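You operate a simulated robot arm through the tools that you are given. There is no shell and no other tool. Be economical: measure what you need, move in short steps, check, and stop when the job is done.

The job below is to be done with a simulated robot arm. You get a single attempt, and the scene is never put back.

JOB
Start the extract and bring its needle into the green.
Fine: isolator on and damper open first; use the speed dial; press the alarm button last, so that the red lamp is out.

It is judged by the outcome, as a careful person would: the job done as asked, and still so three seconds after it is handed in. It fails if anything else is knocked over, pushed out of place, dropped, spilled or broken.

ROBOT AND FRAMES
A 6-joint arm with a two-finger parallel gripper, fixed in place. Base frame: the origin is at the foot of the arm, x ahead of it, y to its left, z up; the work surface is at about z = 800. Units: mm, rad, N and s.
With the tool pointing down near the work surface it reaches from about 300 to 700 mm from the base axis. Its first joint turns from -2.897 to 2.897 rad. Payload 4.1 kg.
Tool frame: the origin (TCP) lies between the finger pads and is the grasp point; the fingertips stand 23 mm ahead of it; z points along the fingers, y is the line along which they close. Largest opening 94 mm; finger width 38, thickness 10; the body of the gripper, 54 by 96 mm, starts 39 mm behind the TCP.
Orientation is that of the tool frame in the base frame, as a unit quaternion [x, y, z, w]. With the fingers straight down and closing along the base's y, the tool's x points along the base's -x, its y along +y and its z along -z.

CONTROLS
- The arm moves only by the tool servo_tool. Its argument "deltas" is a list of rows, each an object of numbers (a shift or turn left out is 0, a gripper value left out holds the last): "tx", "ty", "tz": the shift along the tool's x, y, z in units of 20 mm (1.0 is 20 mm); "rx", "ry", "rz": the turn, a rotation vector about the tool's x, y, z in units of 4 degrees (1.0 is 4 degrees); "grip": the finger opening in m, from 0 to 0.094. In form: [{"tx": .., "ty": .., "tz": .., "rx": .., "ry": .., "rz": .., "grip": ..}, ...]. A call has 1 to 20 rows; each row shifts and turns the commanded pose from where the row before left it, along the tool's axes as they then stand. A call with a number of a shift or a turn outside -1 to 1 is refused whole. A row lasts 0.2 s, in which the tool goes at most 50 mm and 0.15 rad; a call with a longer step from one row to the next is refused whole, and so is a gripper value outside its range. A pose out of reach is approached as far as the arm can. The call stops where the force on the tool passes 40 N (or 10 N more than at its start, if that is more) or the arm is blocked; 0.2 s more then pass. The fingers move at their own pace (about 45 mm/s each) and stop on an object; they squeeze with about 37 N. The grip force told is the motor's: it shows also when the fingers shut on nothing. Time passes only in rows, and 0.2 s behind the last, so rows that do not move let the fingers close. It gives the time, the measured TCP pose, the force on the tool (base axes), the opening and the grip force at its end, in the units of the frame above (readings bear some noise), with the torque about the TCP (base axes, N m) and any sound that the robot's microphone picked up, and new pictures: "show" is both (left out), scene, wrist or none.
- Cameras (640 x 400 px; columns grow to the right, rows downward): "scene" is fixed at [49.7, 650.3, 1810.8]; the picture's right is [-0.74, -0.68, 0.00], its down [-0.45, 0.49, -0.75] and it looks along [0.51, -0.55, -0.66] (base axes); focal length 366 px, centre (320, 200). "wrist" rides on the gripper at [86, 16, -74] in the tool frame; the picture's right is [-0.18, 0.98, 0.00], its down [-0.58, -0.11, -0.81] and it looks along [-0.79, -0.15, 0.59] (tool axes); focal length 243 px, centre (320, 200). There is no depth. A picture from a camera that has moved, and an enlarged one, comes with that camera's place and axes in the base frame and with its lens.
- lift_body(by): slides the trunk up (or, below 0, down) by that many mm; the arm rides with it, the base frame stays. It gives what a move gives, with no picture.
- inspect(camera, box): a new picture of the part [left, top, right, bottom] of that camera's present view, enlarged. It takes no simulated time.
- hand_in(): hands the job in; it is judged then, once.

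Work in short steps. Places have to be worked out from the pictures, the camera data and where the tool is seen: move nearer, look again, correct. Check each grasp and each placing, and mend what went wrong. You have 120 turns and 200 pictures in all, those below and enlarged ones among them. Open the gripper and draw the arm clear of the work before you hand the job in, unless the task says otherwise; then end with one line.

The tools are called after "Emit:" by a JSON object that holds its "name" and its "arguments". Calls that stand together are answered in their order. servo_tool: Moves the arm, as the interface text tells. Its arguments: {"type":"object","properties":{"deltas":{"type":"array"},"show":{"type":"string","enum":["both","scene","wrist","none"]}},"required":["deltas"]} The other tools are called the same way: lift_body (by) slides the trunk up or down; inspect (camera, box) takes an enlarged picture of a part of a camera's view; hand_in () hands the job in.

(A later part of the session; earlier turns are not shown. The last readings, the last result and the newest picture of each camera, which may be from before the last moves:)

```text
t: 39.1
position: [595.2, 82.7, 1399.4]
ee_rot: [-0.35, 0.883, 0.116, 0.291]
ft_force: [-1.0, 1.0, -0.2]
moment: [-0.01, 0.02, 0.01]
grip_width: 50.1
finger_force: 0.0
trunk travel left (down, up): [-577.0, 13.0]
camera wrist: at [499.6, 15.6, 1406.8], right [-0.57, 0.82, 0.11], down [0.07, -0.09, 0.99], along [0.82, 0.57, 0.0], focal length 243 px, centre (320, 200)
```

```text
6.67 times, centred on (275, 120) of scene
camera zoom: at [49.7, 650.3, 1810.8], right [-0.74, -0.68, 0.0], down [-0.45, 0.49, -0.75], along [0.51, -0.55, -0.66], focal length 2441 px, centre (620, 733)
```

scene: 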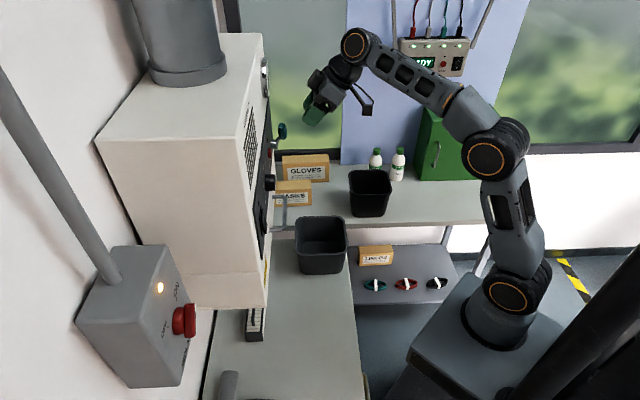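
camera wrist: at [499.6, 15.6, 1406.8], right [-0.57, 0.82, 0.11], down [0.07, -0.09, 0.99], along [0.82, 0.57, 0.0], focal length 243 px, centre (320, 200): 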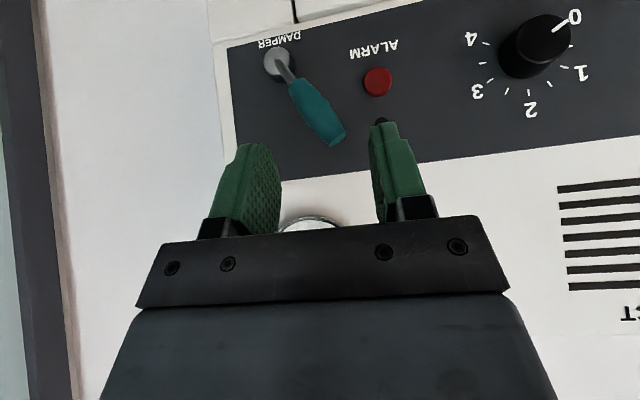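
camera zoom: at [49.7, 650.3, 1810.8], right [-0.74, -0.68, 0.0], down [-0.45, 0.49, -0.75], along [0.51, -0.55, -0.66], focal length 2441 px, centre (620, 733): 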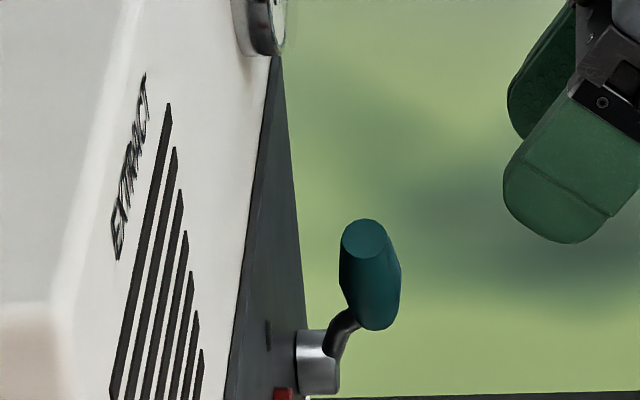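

No markings; the lever is a quarter-turn type pivoting about the panel normal at (702,126,1274), now pointing ~30° left of vertical. I pitch the tool horizontal in front of the handle and roll to match it.

Emit:
{"name": "servo_tool", "arguments": {"deltas": [{"ry": -1, "tz": -0.2}, {"ry": -1, "tz": -0.2}, {"ry": -1}, {"ry": -1}, {"ry": -1}, {"ry": -1}, {"ry": -1}, {"ry": -1}, {"ry": -1}, {"ry": -1}, {"ry": -1}, {"ry": -1}, {"ry": -1}, {"ry": -0.4}, {"tx": 0.85}, {"tx": 0.85}, {"tx": 0.85}, {"rz": -1}, {"rz": -1}, {"rz": -1}], "show": "none"}}

Emit:
{"name": "servo_tool", "arguments": {"deltas": [{"rz": -1}, {"rz": -1}, {"rz": -1}, {"rz": -1}, {"rz": -0.5}, {}]}}

```text
t: 43.3
position: [589.9, 77.8, 1352.3]
ee_rot: [-0.328, 0.626, 0.191, 0.682]
ft_force: [0.6, -0.4, 0.5]
moment: [-0.01, 0.0, 0.01]
grip_width: 50.3
finger_force: 0.2
trunk travel left (down, up): [-577.0, 13.0]
```

```text
t: 44.7
position: [589.7, 77.5, 1352.5]
ee_rot: [-0.422, 0.567, 0.081, 0.703]
ft_force: [-0.3, -0.8, -0.7]
moment: [-0.02, -0.02, 0.0]
grip_width: 49.9
finger_force: 0.0
trunk travel left (down, up): [-577.0, 13.0]
camera wrist: at [554.2, 4.6, 1269.2], right [-0.65, 0.69, -0.33], down [-0.72, -0.41, 0.56], along [0.25, 0.6, 0.76], focal length 243 px, centre (320, 200)
```

scene: 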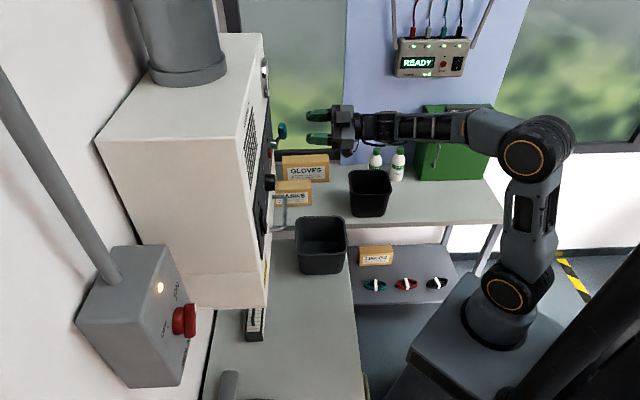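
wrist: 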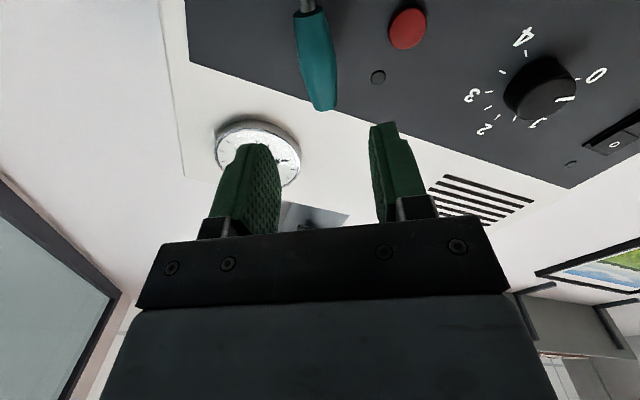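

The handle is centred between the fingers. I advance 72 mm so that they straddle it.

Emit:
{"name": "servo_tool", "arguments": {"deltas": [{"tx": 0.3, "tz": 0.7, "grip": 0.045}, {"tz": 0.8}, {"tz": 0.8}, {"tz": 0.7}, {"tz": 0.6}, {}]}}

Emit:
{"name": "inspect", "arguments": {"camera": "scene", "box": [230, 90, 330, 160]}}

```text
t: 46.1
position: [643.6, 125.7, 1348.1]
ee_rot: [-0.422, 0.567, 0.082, 0.703]
ft_force: [0.3, 0.6, 0.5]
moment: [0.05, -0.01, 0.01]
grip_width: 45.1
finger_force: 0.1
trunk travel left (down, up): [-577.0, 13.0]
camera wrist: at [608.4, 52.4, 1264.6], right [-0.65, 0.69, -0.33], down [-0.72, -0.41, 0.56], along [0.25, 0.6, 0.76], focal length 243 px, centre (320, 200)
```

scene: 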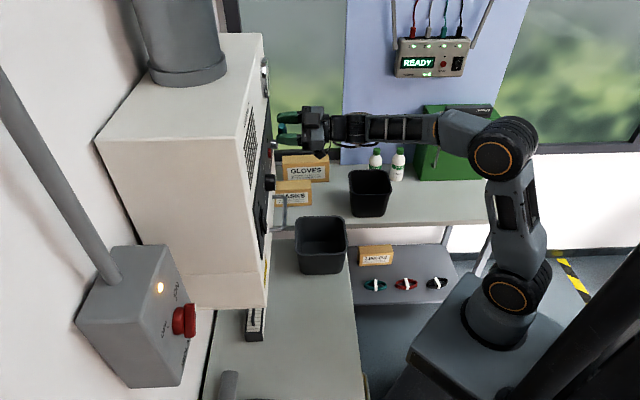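
wrist: 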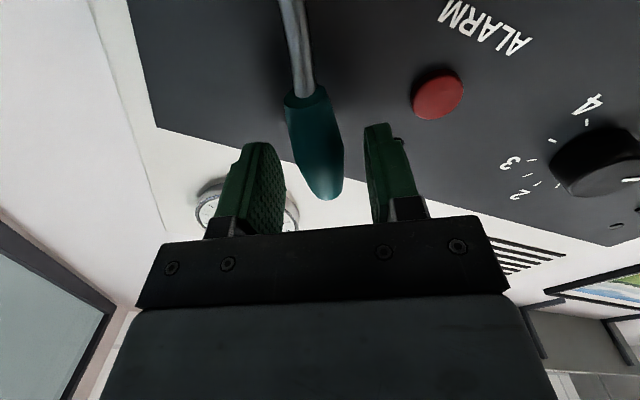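

```text
5.71 times, centred on (280, 125) of scene
camera zoom: at [49.7, 650.3, 1810.8], right [-0.74, -0.68, 0.0], down [-0.45, 0.49, -0.75], along [0.51, -0.55, -0.66], focal length 2092 px, centre (549, 629)
```

zoom: 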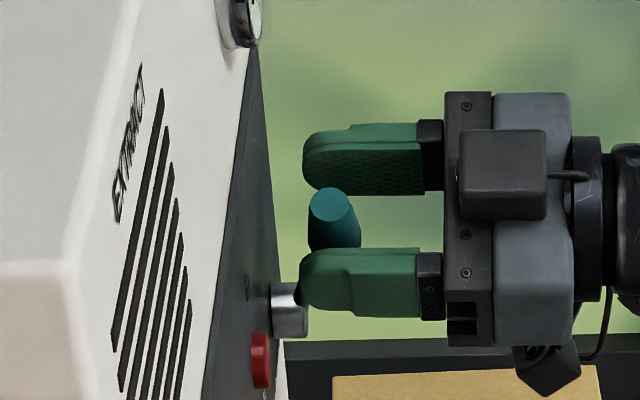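

Fingers straddle the handle. I push it clockwise (to the right) along its arc, gently.

Emit:
{"name": "servo_tool", "arguments": {"deltas": [{"ty": -0.3}, {"ty": -0.27, "rz": 1}, {"ty": -0.27, "rz": 1}, {"ty": -0.27, "rz": 1}, {"ty": -0.27, "rz": 1}, {"ty": -0.27, "rz": 1}, {}]}}

```text
t: 47.7
position: [665.3, 102.2, 1362.1]
ee_rot: [-0.315, 0.632, 0.202, 0.678]
ft_force: [-0.2, -0.2, 0.4]
moment: [0.01, 0.01, -0.01]
grip_width: 45.0
finger_force: 0.7
trunk travel left (down, up): [-577.0, 13.0]
camera wrist: at [608.4, 51.9, 1273.4], right [-0.68, 0.73, 0.01], down [-0.58, -0.56, 0.59], along [0.44, 0.4, 0.81], focal length 243 px, centre (320, 200)
```

scene: 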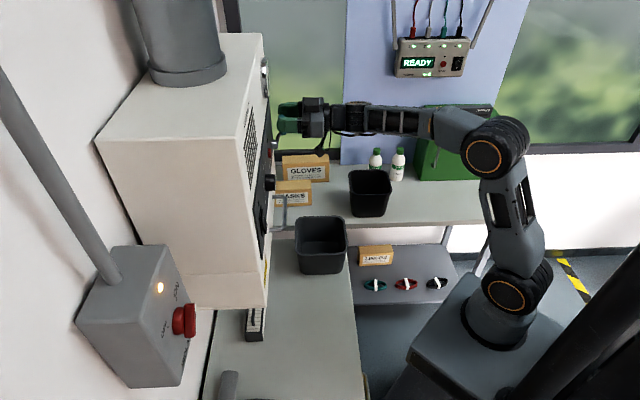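
wrist: 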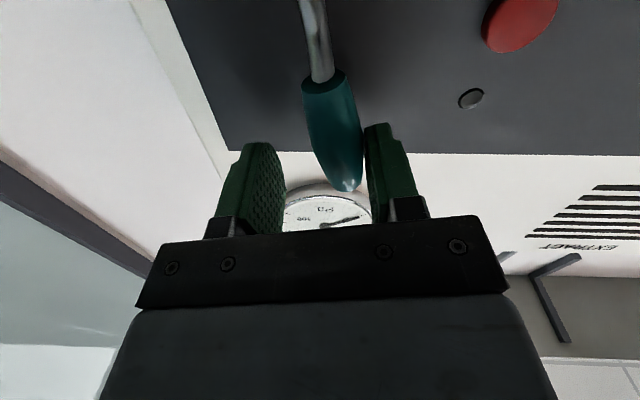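

The lever moves freely to the right. I continue along the arc.

Emit:
{"name": "servo_tool", "arguments": {"deltas": [{"ty": -0.27, "rz": 1}, {"ty": -0.27, "rz": 1}, {"ty": -0.27, "rz": 1}, {"ty": -0.27, "rz": 1}, {"ty": -0.27, "rz": 1}, {"ty": -0.27, "rz": 1}, {"ty": -0.27, "rz": 1}, {"ty": -0.27, "rz": 1}, {}]}}

```text
t: 49.7
position: [693.3, 70.3, 1357.4]
ee_rot: [-0.129, 0.695, 0.382, 0.596]
ft_force: [-0.9, -0.7, 0.5]
moment: [-0.03, -0.02, 0.01]
grip_width: 45.2
finger_force: 0.0
trunk travel left (down, up): [-577.0, 13.0]
camera wrist: at [606.0, 54.0, 1282.9], right [-0.58, 0.61, 0.54], down [-0.37, -0.79, 0.5], along [0.73, 0.09, 0.68], focal length 243 px, centre (320, 200)
```

scene: 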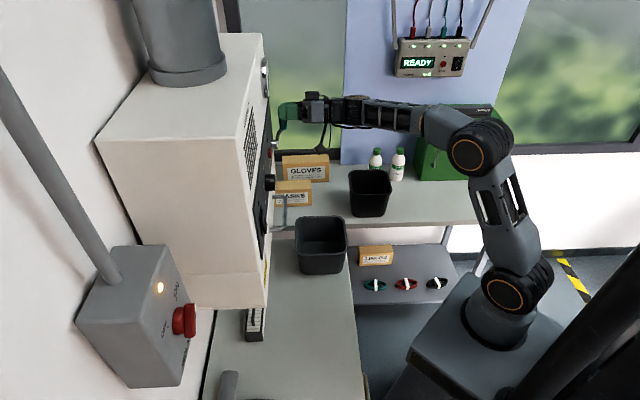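
wrist: 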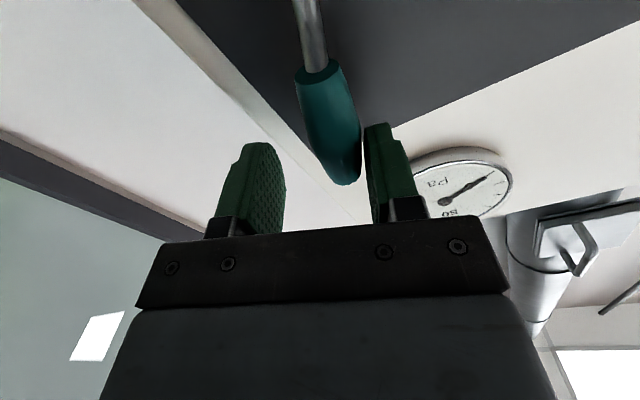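

Still free at about +20°. I continue.

Emit:
{"name": "servo_tool", "arguments": {"deltas": [{"ty": -0.27, "rz": 1}, {"ty": -0.27, "rz": 1}, {"ty": -0.27, "rz": 1}, {"ty": -0.27, "rz": 1}, {"ty": -0.27, "rz": 1}, {"ty": -0.27, "rz": 1}, {"ty": -0.27, "rz": 1}, {"ty": -0.27, "rz": 1}, {}]}}

```text
t: 51.8
position: [712.2, 51.5, 1344.4]
ee_rot: [0.057, 0.698, 0.536, 0.471]
ft_force: [-9.0, 18.7, 22.3]
moment: [0.03, 0.1, 0.41]
grip_width: 58.6
finger_force: 14.9
trunk travel left (down, up): [-577.0, 13.0]
stopped in row 9: the force on the tool passed its limit at 40 N (the readings are from after the stop); the commanded pose is now the measured one
camera wrist: at [602.9, 57.1, 1303.3], right [-0.32, 0.3, 0.9], down [-0.22, -0.95, 0.24], along [0.92, -0.12, 0.36], focal length 243 px, centre (320, 200)
```

scene: 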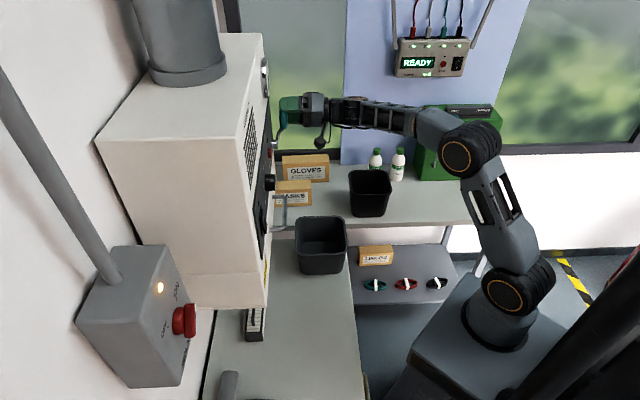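
wrist: 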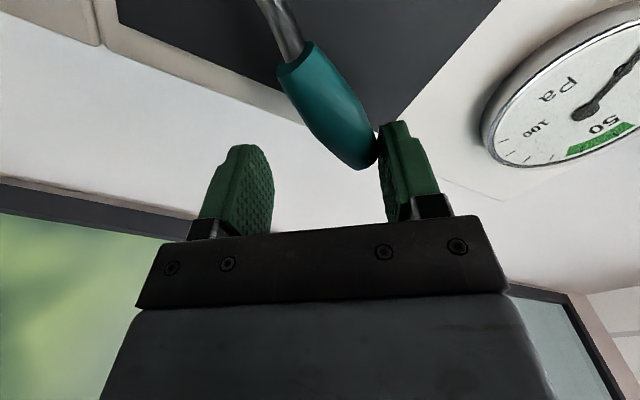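

The lever hit its stop at about +30°, i.e. the other end of its travel: damper open. I unload and withdraw.

Emit:
{"name": "servo_tool", "arguments": {"deltas": [{"ty": 0.5}, {"ty": 0.3}, {"tz": -0.9}, {"tz": -0.9}, {"tz": -0.9}, {"tz": -0.9}, {"tz": -0.9}, {"rz": -1}, {"rz": -1}, {"rz": -1}, {"rz": -1}, {"rz": -1}, {"rz": -1}, {"rz": -1}, {"rz": -1}, {"rz": -1}, {"rz": -1}, {"rz": -1}]}}

Emit:
{"name": "inspect", "arguments": {"camera": "scene", "box": [230, 90, 330, 160]}}

```text
t: 55.6
position: [643.4, -7.7, 1347.4]
ee_rot: [-0.204, 0.674, 0.318, 0.635]
ft_force: [-0.5, 0.1, -0.4]
moment: [0.01, 0.0, 0.01]
grip_width: 45.0
finger_force: 0.0
trunk travel left (down, up): [-577.0, 13.0]
camera wrist: at [568.9, -37.3, 1263.9], right [-0.65, 0.68, 0.35], down [-0.45, -0.71, 0.55], along [0.62, 0.2, 0.76], focal length 243 px, centre (320, 200)
```

scene: 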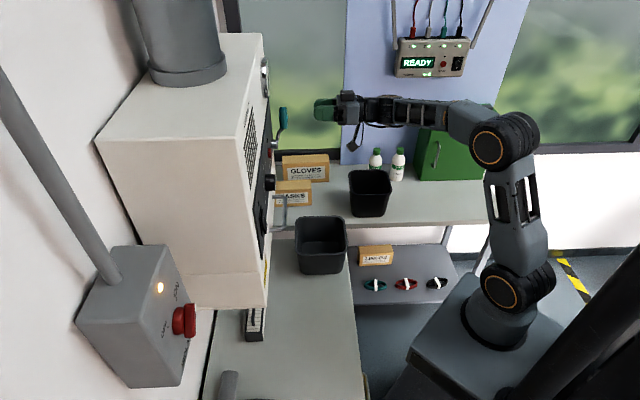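
wrist: 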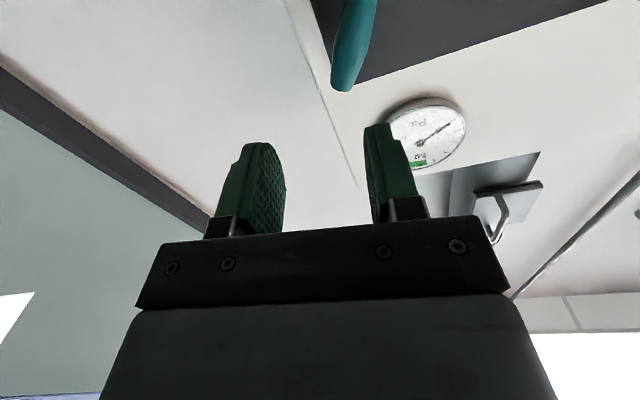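

```text
5.71 times, centred on (280, 125) of scene
camera zoom: at [49.7, 650.3, 1810.8], right [-0.74, -0.68, 0.0], down [-0.45, 0.49, -0.75], along [0.51, -0.55, -0.66], focal length 2092 px, centre (549, 629)
```

zoom: 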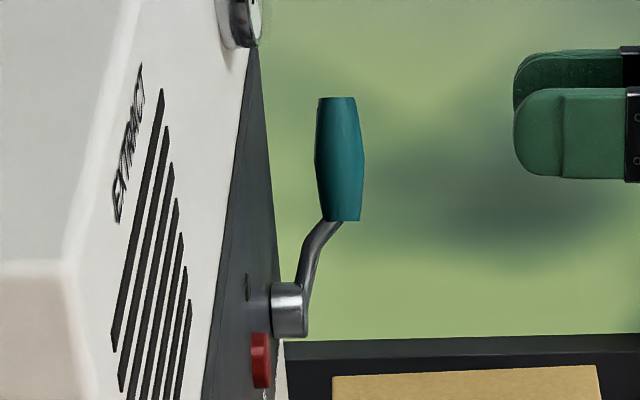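

Damper is open. Next the rocker: "I" is its lower half at about (469,348,1298). I close the fingers, level the roll, and move left in front of it.

Emit:
{"name": "servo_tool", "arguments": {"deltas": [{"rz": -0.82, "rx": -0.4, "grip": 0.0}, {"rz": -0.82}, {"rz": -0.82}, {"ty": 0.95, "tx": 0.2}, {"ty": 0.95, "tx": 0.2}, {"ty": 0.95, "tx": 0.2}, {"ty": 0.95, "tx": 0.2}, {"ty": 0.95, "tx": 0.2}, {"ty": 0.95, "tx": 0.2}, {"ty": 0.95, "tx": 0.2}, {"ty": 0.95, "tx": 0.2}, {"ty": 0.95, "tx": 0.2}, {"ty": 0.95, "tx": 0.2}, {"ty": 0.95, "tx": 0.2}, {"ty": 0.95, "tx": 0.2}, {"ty": 0.95, "tx": 0.2}, {"ty": 0.95, "tx": 0.2}, {"ty": 0.95}, {"ty": 0.95}, {"ty": 0.95}], "show": "none"}}

Emit:
{"name": "servo_tool", "arguments": {"deltas": [{"ty": 0.95}, {"ty": 0.95}, {"ty": 0.7}, {"tz": 0.9}, {"tz": 0.9}, {}]}}

```text
t: 59.8
position: [416.3, 222.8, 1293.4]
ee_rot: [-0.268, 0.649, 0.273, 0.657]
ft_force: [0.8, 0.4, 0.8]
moment: [0.02, 0.03, 0.04]
grip_width: 0.0
finger_force: 37.0
trunk travel left (down, up): [-577.0, 13.0]
```

```text
t: 61.2
position: [405.9, 281.0, 1291.6]
ee_rot: [-0.27, 0.649, 0.274, 0.657]
ft_force: [0.2, -0.7, -0.1]
moment: [0.0, 0.0, -0.01]
grip_width: 0.0
finger_force: 37.3
trunk travel left (down, up): [-577.0, 13.0]
camera wrist: at [341.0, 240.4, 1203.6], right [-0.7, 0.69, 0.19], down [-0.5, -0.65, 0.57], along [0.52, 0.31, 0.8], focal length 243 px, centre (320, 200)
```

scene: 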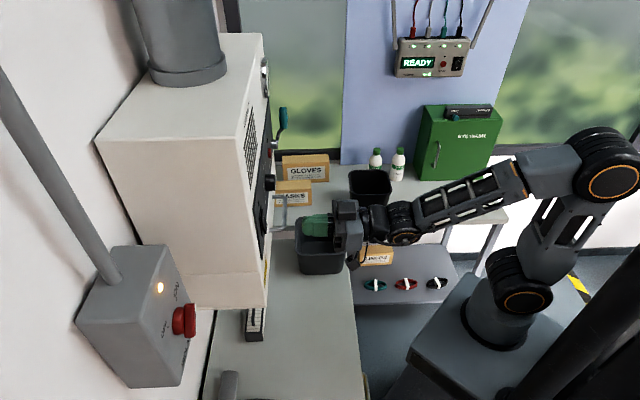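
wrist: 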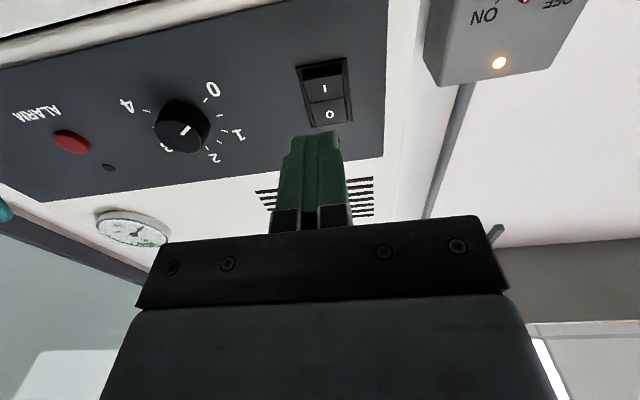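

The "I" half is straight ahead about 69 mm from the tips. I advance and press gently.

Emit:
{"name": "servo_tool", "arguments": {"deltas": [{"tx": 0.1, "ty": 0.07, "tz": 0.8}, {"tz": 0.8}, {"tz": 0.8}, {"tz": 0.6}, {"tz": 0.2}, {}]}}

Emit:
{"name": "inspect", "arguments": {"camera": "scene", "box": [220, 160, 320, 250]}}

```text
t: 62.6
position: [456.2, 321.7, 1294.6]
ee_rot: [-0.271, 0.649, 0.274, 0.656]
ft_force: [0.8, 0.1, -0.4]
moment: [0.03, -0.01, 0.01]
grip_width: 0.2
finger_force: 37.0
out of reach, approached as far as the arm can: row 2, 4
trunk travel left (down, up): [-577.0, 13.0]
camera wrist: at [391.8, 279.5, 1206.2], right [-0.7, 0.69, 0.19], down [-0.49, -0.66, 0.57], along [0.52, 0.31, 0.8], focal length 243 px, centre (320, 200)
```

scene: 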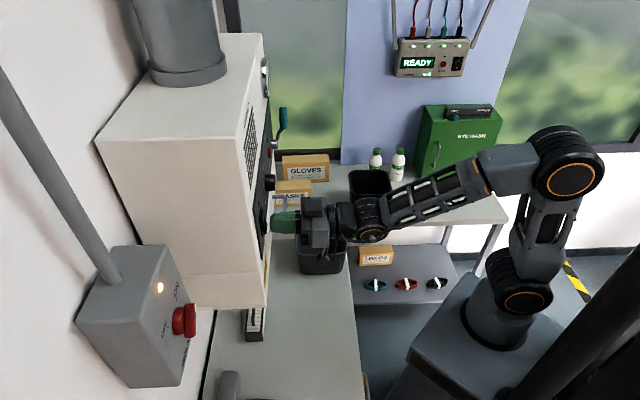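
wrist: 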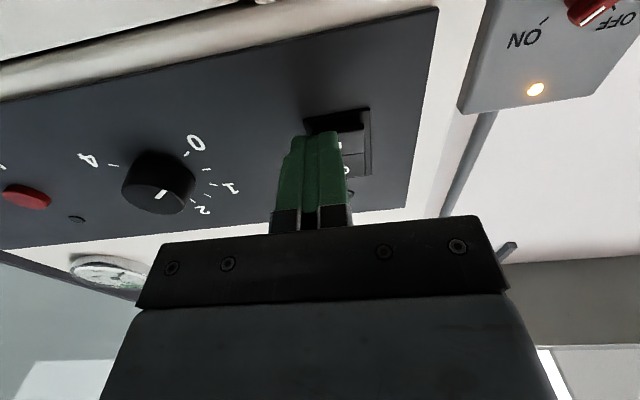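

```text
4.44 times, centred on (270, 205) of scene
camera zoom: at [49.7, 650.3, 1810.8], right [-0.74, -0.68, 0.0], down [-0.45, 0.49, -0.75], along [0.51, -0.55, -0.66], focal length 1627 px, centre (542, 178)
```

zoom: 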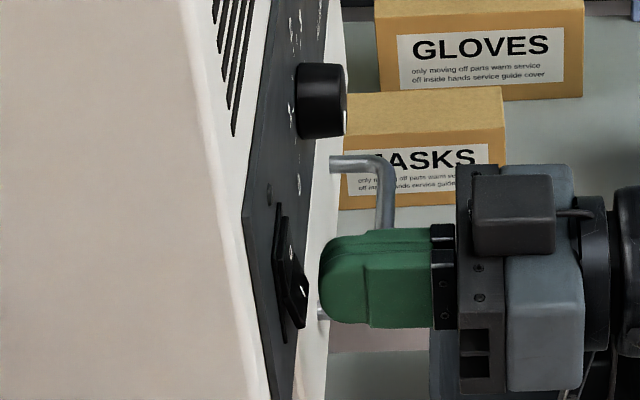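

The tip ended ~7 mm right and 5 mm high of plan (a reach limit in passing). I correct sideways and down and check again.

Emit:
{"name": "servo_tool", "arguments": {"deltas": [{"ty": 0.35, "tx": 0.3}, {}, {}], "show": "wrist"}}

Emit:
{"name": "inspect", "arguments": {"camera": "scene", "box": [220, 160, 320, 250]}}

```text
t: 63.4
position: [455.9, 320.5, 1289.9]
ee_rot: [-0.272, 0.649, 0.275, 0.655]
ft_force: [-0.1, 0.8, 0.7]
moment: [-0.01, -0.01, 0.0]
grip_width: 0.0
finger_force: 37.2
out of reach, approached as far as the arm can: row 1
trunk travel left (down, up): [-577.0, 13.0]
camera wrist: at [391.0, 278.6, 1201.5], right [-0.7, 0.69, 0.19], down [-0.49, -0.66, 0.57], along [0.52, 0.31, 0.8], focal length 243 px, centre (320, 200)
```

wrist: 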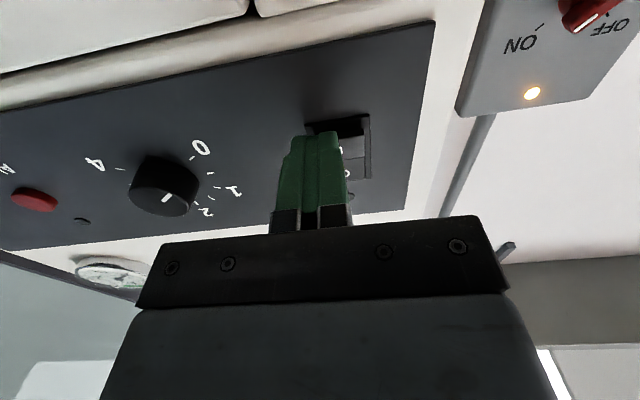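

```text
4.44 times, centred on (270, 205) of scene
camera zoom: at [49.7, 650.3, 1810.8], right [-0.74, -0.68, 0.0], down [-0.45, 0.49, -0.75], along [0.51, -0.55, -0.66], focal length 1627 px, centre (542, 178)
```

zoom: 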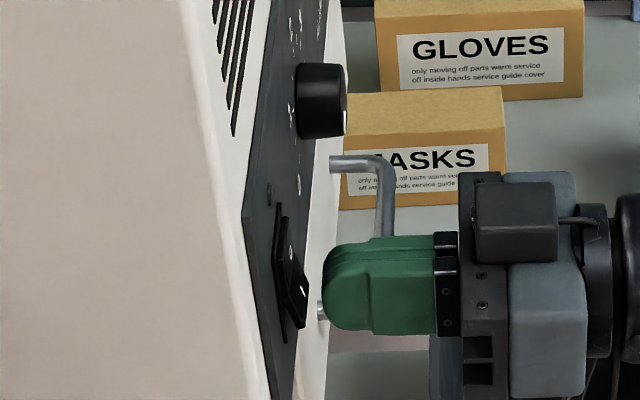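

Roll freedom toward negative is open, and a rolled tip is also slimmer vertically. I back off 20 mm and roll -80°, then shift left 10 mm.

Emit:
{"name": "servo_tool", "arguments": {"deltas": [{"tz": -0.9, "rz": -1}, {"rz": -1}, {"rz": -1}, {"rz": -1}, {"rz": -1}, {"rz": -1}, {"rz": -1}, {"rz": -1}, {"rz": -1}, {"rz": -1}, {"rz": -1}, {"rz": -1}, {"rz": -1}, {"rz": -1}, {"rz": -1}, {"rz": -1}, {"rz": -1}, {"rz": -1}, {"rz": -1}, {"rz": -1, "tx": -0.45, "ty": 0.05}]}}

Emit:
{"name": "inspect", "arguments": {"camera": "scene", "box": [220, 160, 320, 250]}}

```text
t: 67.6
position: [477.7, 195.9, 1490.5]
ee_rot: [-0.625, 0.326, -0.213, 0.677]
ft_force: [-0.5, 0.2, -0.5]
moment: [0.0, 0.02, 0.02]
grip_width: 0.0
finger_force: 36.8
out of reach, approached as far as the arm can: row 2, 3, 4, 5, 6, 7, 8, 9, 10, 11, 12, 13, 14, 15, 16, 17, 18, 19, 20
trunk travel left (down, up): [-577.0, 13.0]
camera wrist: at [482.0, 84.9, 1457.8], right [-0.25, 0.25, -0.94], down [-0.96, -0.18, 0.2], along [-0.12, 0.95, 0.29], focal length 243 px, centre (320, 200)
```

scene: 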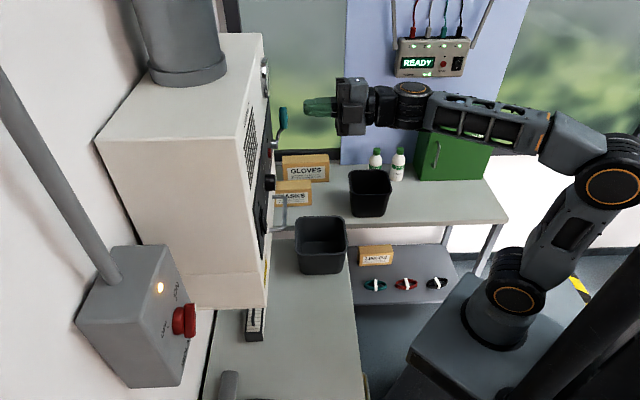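
wrist: 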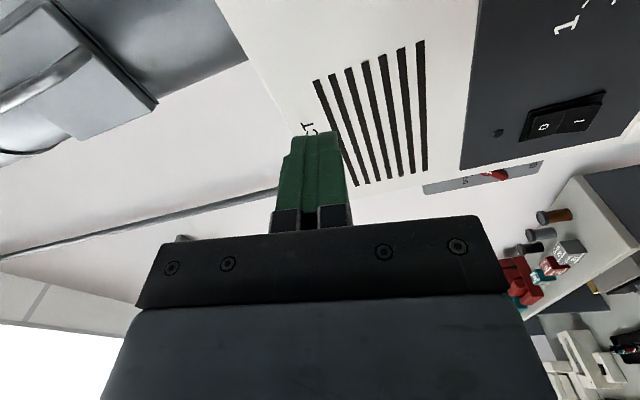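

```text
4.44 times, centred on (270, 205) of scene
camera zoom: at [49.7, 650.3, 1810.8], right [-0.74, -0.68, 0.0], down [-0.45, 0.49, -0.75], along [0.51, -0.55, -0.66], focal length 1627 px, centre (542, 178)
```

zoom: 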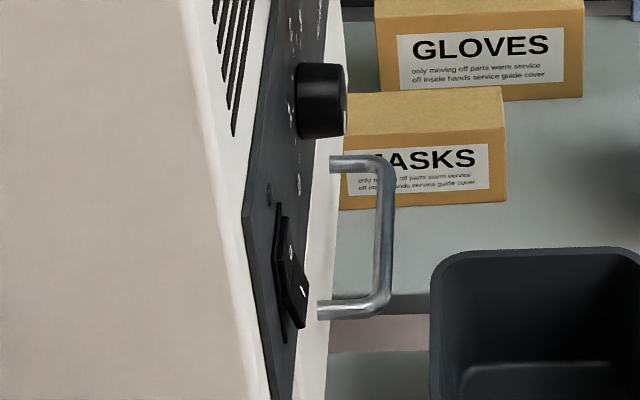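

The arm drifted up and away (solver hit a limit), touching nothing. I issue an idle row to see whether it stays put.

Emit:
{"name": "servo_tool", "arguments": {"deltas": [{}], "show": "none"}}

```text
t: 68.0
position: [478.9, 195.6, 1489.9]
ee_rot: [-0.624, 0.327, -0.213, 0.677]
ft_force: [0.4, -0.1, 0.0]
moment: [-0.01, 0.03, 0.01]
grip_width: 0.0
finger_force: 36.9
trunk travel left (down, up): [-577.0, 13.0]
```

The tool is now horizontal, rolled -80°, at z 1490. I'll shift left here and use the trunk to come down rather than folding the arm.

Emit:
{"name": "servo_tool", "arguments": {"deltas": [{"tx": -0.7, "ty": 0.12}, {"tx": -0.7, "ty": 0.12}, {"tx": -0.7, "ty": 0.12}, {"tx": -0.7, "ty": 0.12}, {}], "show": "scene"}}

```text
t: 69.2
position: [436.4, 237.6, 1489.6]
ee_rot: [-0.624, 0.325, -0.212, 0.678]
ft_force: [0.7, 0.3, 0.2]
moment: [0.0, -0.01, 0.01]
grip_width: 0.1
finger_force: 37.0
trunk travel left (down, up): [-577.0, 13.0]
```

scene: 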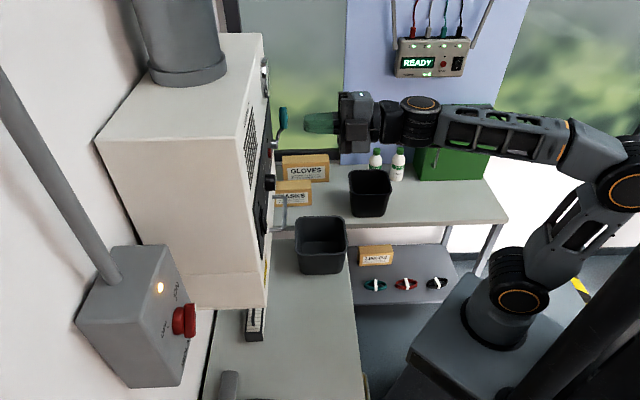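

It tracks properly now. I finish the leftward shift and then lower the trunk.

Emit:
{"name": "servo_tool", "arguments": {"deltas": [{"tx": -0.67, "ty": 0.12}, {"tx": -0.67, "ty": 0.12}, {"tx": -0.67, "ty": 0.12}, {"tx": -0.67, "ty": 0.12}, {}], "show": "none"}}

Emit:
{"name": "lift_body", "arguments": {"by": -100}}

```text
t: 70.4
position: [398.9, 277.5, 1490.8]
ee_rot: [-0.624, 0.325, -0.212, 0.678]
ft_force: [0.8, 0.7, -0.6]
moment: [-0.03, 0.02, 0.0]
grip_width: 0.0
finger_force: 36.9
trunk travel left (down, up): [-577.0, 13.0]
```

```text
t: 71.7
position: [400.4, 277.7, 1390.2]
ee_rot: [-0.625, 0.325, -0.212, 0.678]
ft_force: [-0.3, -0.1, 0.0]
moment: [0.02, -0.01, -0.01]
grip_width: 0.2
finger_force: 37.1
trunk travel left (down, up): [-477.0, 113.0]
```

Trunk lowering works. I lower the remaining 97 mm and look.

Emit:
{"name": "lift_body", "arguments": {"by": -97}}

Emit:
{"name": "servo_tool", "arguments": {"deltas": [{"tz": 0.5}, {}]}}

```text
t: 73.0
position: [399.8, 276.8, 1293.3]
ee_rot: [-0.626, 0.325, -0.212, 0.677]
ft_force: [-0.1, 1.0, 0.1]
moment: [0.02, 0.0, -0.01]
grip_width: 0.0
finger_force: 37.0
trunk travel left (down, up): [-380.0, 210.0]
```

```text
t: 73.6
position: [406.1, 284.8, 1295.7]
ee_rot: [-0.625, 0.325, -0.213, 0.677]
ft_force: [0.3, -0.2, -0.2]
moment: [-0.04, -0.02, 0.0]
grip_width: 0.0
finger_force: 37.6
trunk travel left (down, up): [-380.0, 210.0]
camera wrist: at [411.1, 173.3, 1262.2], right [-0.25, 0.25, -0.94], down [-0.96, -0.18, 0.2], along [-0.12, 0.95, 0.29], focal length 243 px, centre (320, 200)
```

scene: 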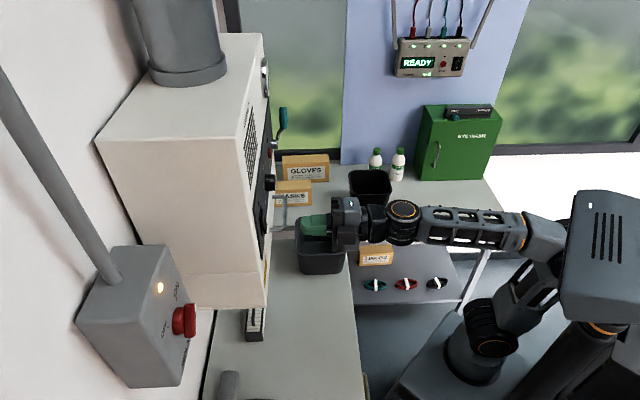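
wrist: 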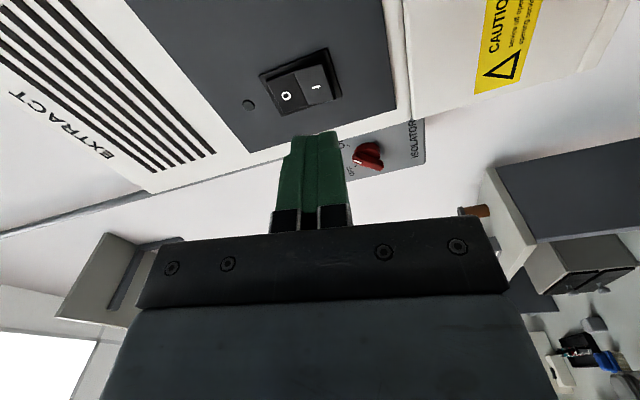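

The "I" half is dead ahead. I advance slightly low of its centre and press in fine steps.

Emit:
{"name": "servo_tool", "arguments": {"deltas": [{"ty": 0.15, "tz": 0.8}, {"tz": 0.8}, {"tz": 0.7}, {"tz": 0.4}, {"tz": 0.15}, {"tz": 0.15}, {"tz": 0.15}, {}]}}

Emit:
{"name": "inspect", "arguments": {"camera": "scene", "box": [220, 160, 320, 250]}}

```text
t: 75.4
position: [450.3, 327.6, 1299.9]
ee_rot: [-0.627, 0.326, -0.212, 0.675]
ft_force: [0.2, -0.2, -0.1]
moment: [0.01, 0.0, 0.05]
grip_width: 0.0
finger_force: 36.8
out of reach, approached as far as the arm can: row 1, 3
trunk travel left (down, up): [-380.0, 210.0]
camera wrist: at [454.4, 216.3, 1267.3], right [-0.25, 0.25, -0.94], down [-0.96, -0.18, 0.21], along [-0.12, 0.95, 0.29], focal length 243 px, centre (320, 200)
```

scene: 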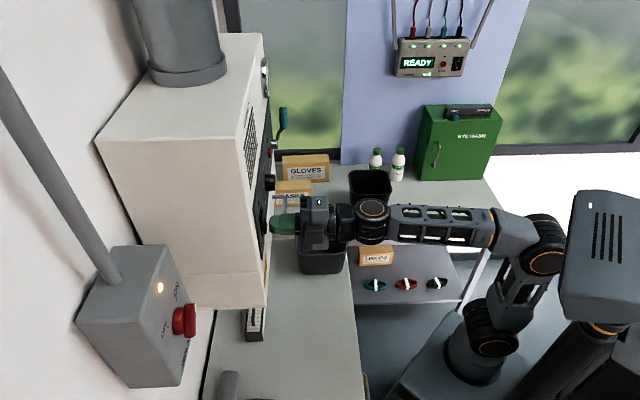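
wrist: 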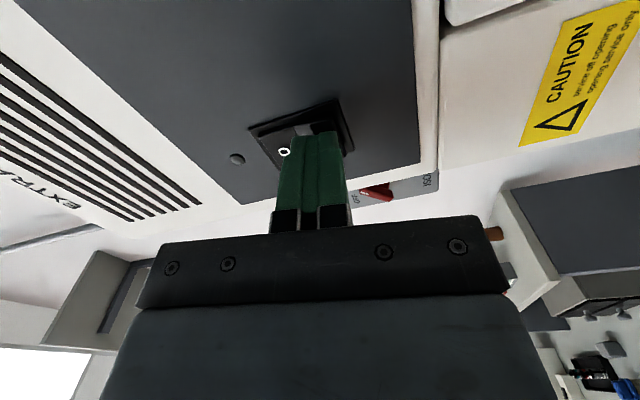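

```text
4.44 times, centred on (270, 205) of scene
camera zoom: at [49.7, 650.3, 1810.8], right [-0.74, -0.68, 0.0], down [-0.45, 0.49, -0.75], along [0.51, -0.55, -0.66], focal length 1627 px, centre (542, 178)
```

zoom: 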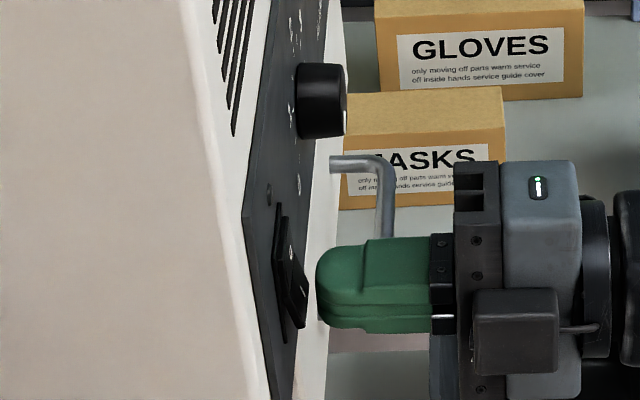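

Position is right except ~8 mm high. I lower the trunk 8 mm and press on in small steps.

Emit:
{"name": "lift_body", "arguments": {"by": -8}}

Emit:
{"name": "servo_tool", "arguments": {"deltas": [{"tz": 0.2}, {"tz": 0.2}, {"tz": 0.2}, {"tz": 0.2}, {}], "show": "wrist"}}

Emit:
{"name": "inspect", "arguments": {"camera": "scene", "box": [220, 160, 320, 250]}}

```text
t: 76.0
position: [449.2, 327.4, 1291.6]
ee_rot: [-0.627, 0.327, -0.211, 0.675]
ft_force: [-0.7, -0.1, 0.8]
moment: [-0.01, 0.02, -0.02]
grip_width: 0.2
finger_force: 37.0
trunk travel left (down, up): [-372.0, 218.0]
```

```text
t: 76.9
position: [454.0, 333.6, 1293.1]
ee_rot: [-0.626, 0.327, -0.211, 0.676]
ft_force: [-23.0, -22.1, -10.8]
moment: [-0.02, -0.2, 0.53]
grip_width: 0.0
finger_force: 37.1
trunk travel left (down, up): [-372.0, 218.0]
stopped in row 4: the force on the tool passed its limit at 46 N (the readings are from after the stop); the commanded pose is now the measured one
camera wrist: at [460.1, 222.2, 1259.6], right [-0.25, 0.25, -0.94], down [-0.96, -0.18, 0.21], along [-0.12, 0.95, 0.29], focal length 243 px, centre (320, 200)
```

wrist: 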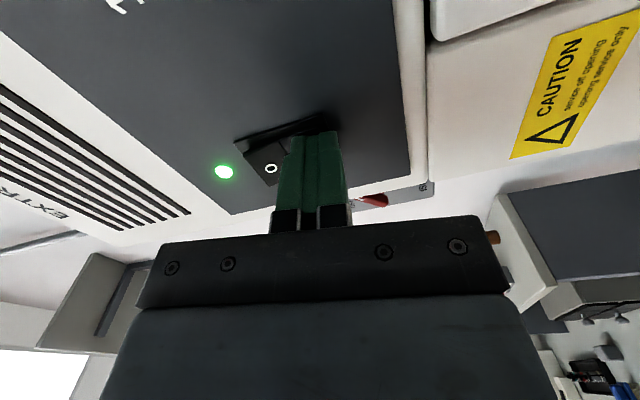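

```text
4.44 times, centred on (270, 205) of scene
camera zoom: at [49.7, 650.3, 1810.8], right [-0.74, -0.68, 0.0], down [-0.45, 0.49, -0.75], along [0.51, -0.55, -0.66], focal length 1627 px, centre (542, 178)
```

zoom: 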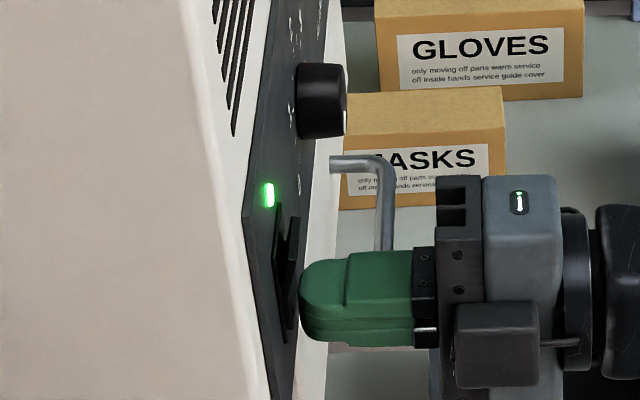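

The green run lamp is lit: the extract has started. I withdraw, then move right to the dial (front centre ≈ (548,261,1310)), with the trunk giving the height.

Emit:
{"name": "servo_tool", "arguments": {"deltas": [{"tz": -0.9}, {"tz": -0.9}, {"tz": -0.9}, {"tz": -0.9, "grip": 0.06}, {"tx": 0.72, "ty": -0.125}, {"tx": 0.72, "ty": -0.125}, {"tx": 0.72, "ty": -0.125}, {"tx": 0.72, "ty": -0.125}, {"tx": 0.72, "ty": -0.125}, {"tx": 0.72, "ty": -0.125}, {"tx": 0.72, "ty": -0.125}, {"tx": 0.72, "ty": -0.125}, {}], "show": "none"}}

Emit:
{"name": "lift_body", "arguments": {"by": 15}}

Emit:
{"name": "servo_tool", "arguments": {"deltas": [{}]}}

```text
t: 79.7
position: [491.9, 204.1, 1290.1]
ee_rot: [-0.628, 0.327, -0.211, 0.674]
ft_force: [0.0, 0.4, -0.5]
moment: [0.02, 0.01, 0.0]
grip_width: 59.9
finger_force: 0.0
trunk travel left (down, up): [-372.0, 218.0]
```

```text
t: 80.4
position: [492.1, 204.8, 1305.1]
ee_rot: [-0.627, 0.327, -0.212, 0.674]
ft_force: [-0.9, -0.4, -0.2]
moment: [0.01, 0.04, -0.03]
grip_width: 60.0
finger_force: 0.1
trunk travel left (down, up): [-387.0, 203.0]
```

```text
t: 80.8
position: [491.9, 203.4, 1304.5]
ee_rot: [-0.628, 0.327, -0.211, 0.674]
ft_force: [0.4, -0.1, -0.2]
moment: [0.01, 0.0, 0.02]
grip_width: 60.0
finger_force: 0.0
trunk travel left (down, up): [-387.0, 203.0]
camera wrist: at [496.2, 93.1, 1273.3], right [-0.25, 0.25, -0.94], down [-0.96, -0.18, 0.21], along [-0.12, 0.95, 0.28], focal length 243 px, centre (320, 200)
```

scene: 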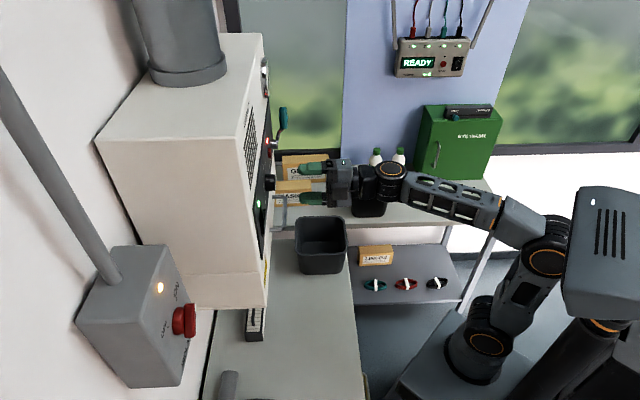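
wrist: 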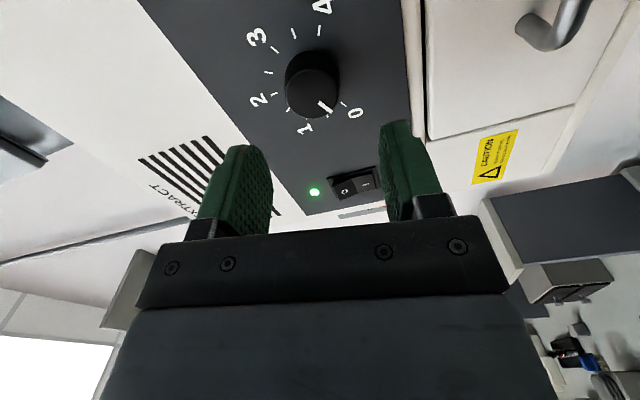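

The dial is centred between the fingers (3 mm high). I advance 70 mm and close on it, checking for contact.

Emit:
{"name": "servo_tool", "arguments": {"deltas": [{"ty": -0.15, "tz": 0.7}, {"tz": 0.8}, {"tz": 0.8}, {"tz": 0.7}, {"tz": 0.5}, {}]}}

Emit:
{"name": "inspect", "arguments": {"camera": "scene", "box": [220, 130, 320, 220]}}

```text
t: 82.2
position: [540.5, 254.1, 1308.2]
ee_rot: [-0.627, 0.328, -0.211, 0.674]
ft_force: [-0.8, -0.3, 1.0]
moment: [-0.01, -0.03, -0.01]
grip_width: 60.0
finger_force: 0.0
trunk travel left (down, up): [-387.0, 203.0]
camera wrist: at [545.6, 142.5, 1276.0], right [-0.25, 0.25, -0.94], down [-0.96, -0.18, 0.21], along [-0.12, 0.95, 0.28], focal length 243 px, centre (320, 200)
```

scene: 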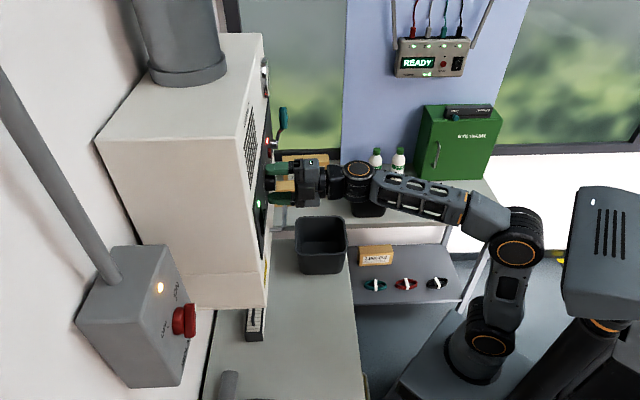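
wrist: 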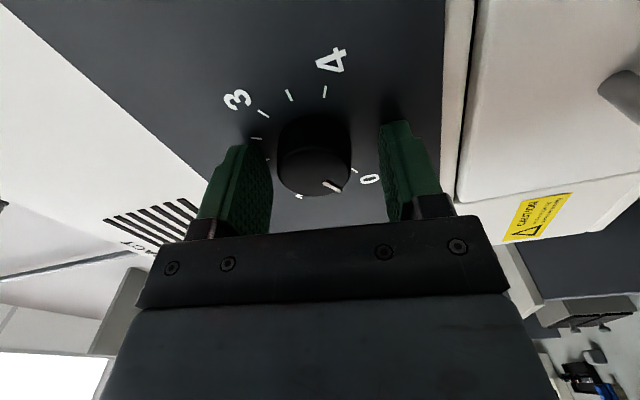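

```text
4.44 times, centred on (270, 175) of scene
camera zoom: at [49.7, 650.3, 1810.8], right [-0.74, -0.68, 0.0], down [-0.45, 0.49, -0.75], along [0.51, -0.55, -0.66], focal length 1627 px, centre (542, 311)
```

zoom: 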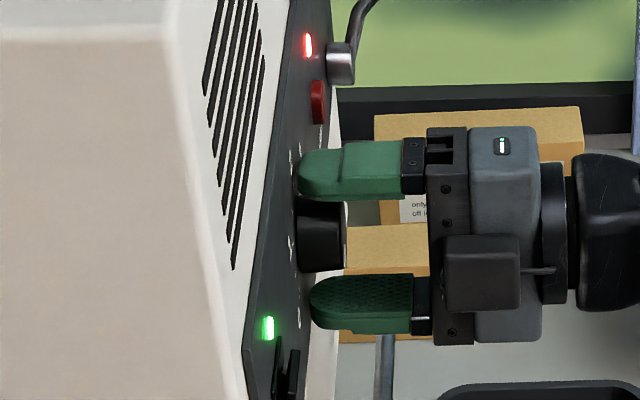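

The fingers surround the dial, and the red alarm lamp is lit as expected. I close on the dial.

Emit:
{"name": "servo_tool", "arguments": {"deltas": [{"ty": -0.1, "grip": 0.0}, {}, {}, {}], "show": "wrist"}}

```text
t: 83.2
position: [541.0, 253.1, 1311.1]
ee_rot: [-0.627, 0.327, -0.212, 0.675]
ft_force: [2.5, 1.0, 4.3]
moment: [0.05, -0.09, 0.01]
grip_width: 37.1
finger_force: 44.9
trunk travel left (down, up): [-387.0, 203.0]
camera wrist: at [545.4, 142.2, 1278.4], right [-0.25, 0.25, -0.94], down [-0.96, -0.18, 0.21], along [-0.12, 0.95, 0.28], focal length 243 px, centre (320, 200)
```

wrist: 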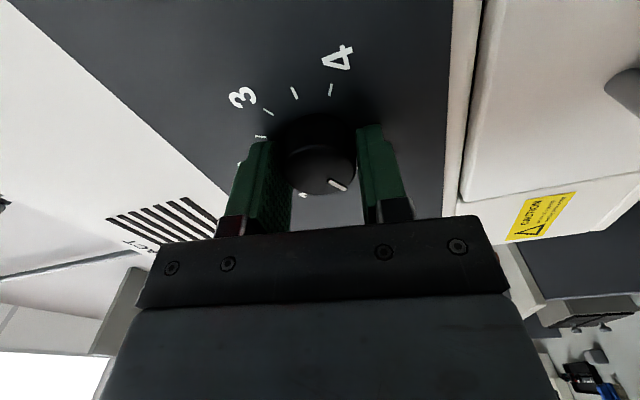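

Gripped at 37 mm. I turn clockwise about 60° (≈ one dial unit) in small steps.

Emit:
{"name": "servo_tool", "arguments": {"deltas": [{"rz": 0.8}, {"rz": 0.8}, {"rz": 0.8}, {"rz": 0.8}, {"rz": 0.8}, {"rz": 0.8}, {"rz": 0.8}, {"rz": 0.8}, {"rz": 0.8}, {"rz": 0.8}, {"rz": 0.8}, {"rz": 0.8}, {"rz": 0.8}, {"rz": 0.8}, {"rz": 0.8}, {"rz": 0.8}, {"rz": 0.8}, {"rz": 0.8}, {}]}}

```text
t: 87.2
position: [542.1, 252.0, 1312.1]
ee_rot: [-0.392, 0.587, 0.141, 0.694]
ft_force: [6.7, -0.8, 24.4]
moment: [0.26, -0.28, -0.21]
grip_width: 36.9
finger_force: 45.5
trunk travel left (down, up): [-387.0, 203.0]
camera wrist: at [500.7, 186.8, 1224.5], right [-0.69, 0.69, -0.2], down [-0.66, -0.49, 0.58], along [0.3, 0.53, 0.79], focal length 243 px, centre (320, 200)
```

scene: 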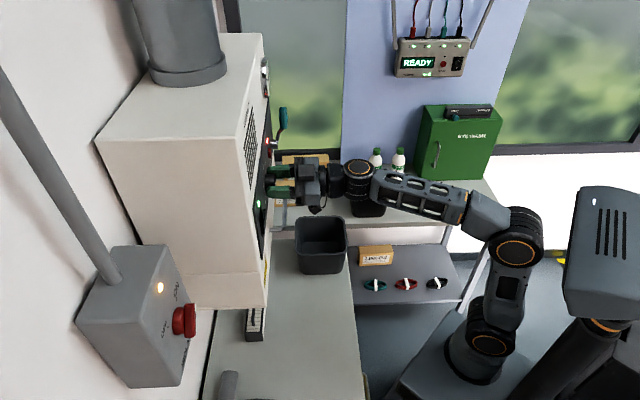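
wrist: 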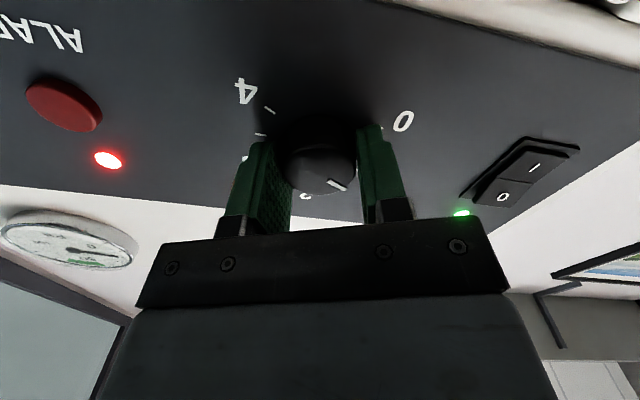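

The dial followed. Reading the gauge.

Emit:
{"name": "inspect", "arguments": {"camera": "wrist", "box": [0, 190, 150, 290]}}

```text
4.00 times, centred on (75, 240) of wrist
camera zoom: at [500.7, 186.8, 1224.5], right [-0.69, 0.69, -0.2], down [-0.66, -0.49, 0.58], along [0.3, 0.53, 0.79], focal length 970 px, centre (1300, 40)
```

zoom: 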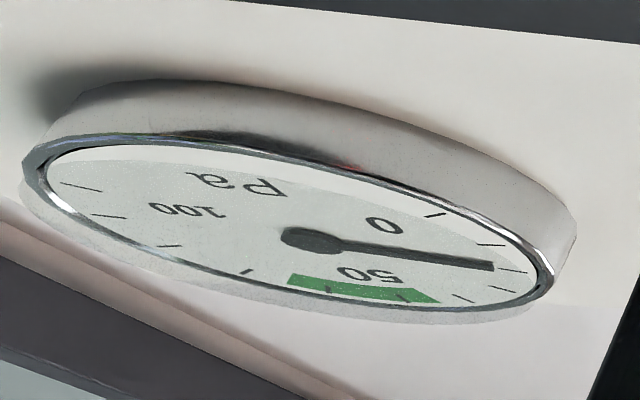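

Needle reads about 15–20 Pa; green is around 35–57. I turn a further ~38° with a small relief upwards.

Emit:
{"name": "servo_tool", "arguments": {"deltas": [{"rz": 0.8, "tx": -0.1}, {"rz": 0.8}, {"rz": 0.8}, {"rz": 0.8}, {"rz": 0.8}, {"rz": 0.8}, {"rz": 0.8}, {"rz": 0.8}, {"rz": 0.8}, {"rz": 0.8}, {"rz": 0.8}, {"rz": 0.8}, {}, {}, {}], "show": "wrist"}}

Emit:
{"name": "inspect", "arguments": {"camera": "wrist", "box": [0, 140, 200, 280]}}

```text
t: 90.4
position: [543.2, 250.4, 1311.2]
ee_rot: [-0.175, 0.686, 0.359, 0.608]
ft_force: [9.7, -11.7, 4.9]
moment: [0.17, -0.16, -0.53]
grip_width: 37.4
finger_force: 44.9
trunk travel left (down, up): [-387.0, 203.0]
camera wrist: at [460.5, 226.3, 1232.4], right [-0.63, 0.63, 0.45], down [-0.38, -0.76, 0.53], along [0.68, 0.16, 0.72], focal length 243 px, centre (320, 200)
```

wrist: 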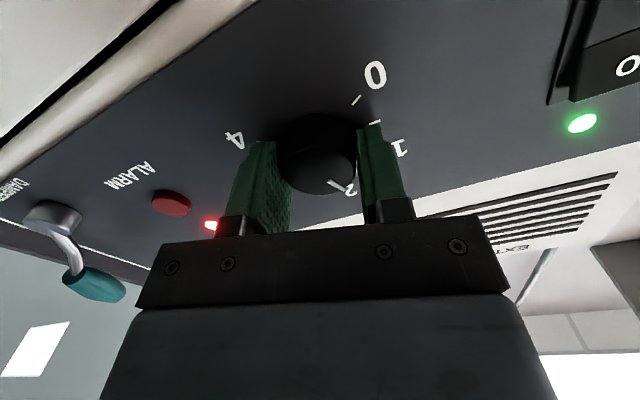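

```text
2.86 times, centred on (100, 210) of wrist
camera zoom: at [460.5, 226.3, 1232.4], right [-0.63, 0.63, 0.45], down [-0.38, -0.76, 0.53], along [0.68, 0.16, 0.72], focal length 693 px, centre (949, 171)
```

zoom: 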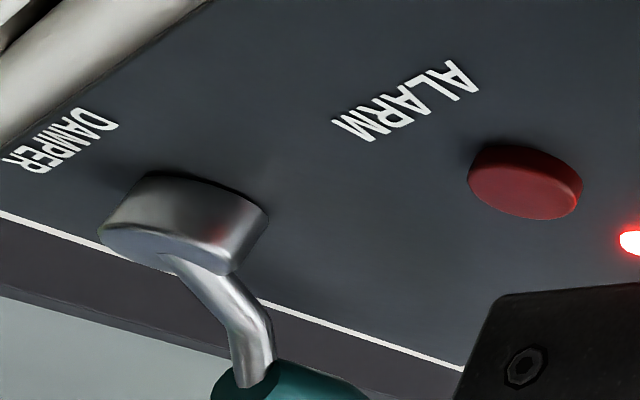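

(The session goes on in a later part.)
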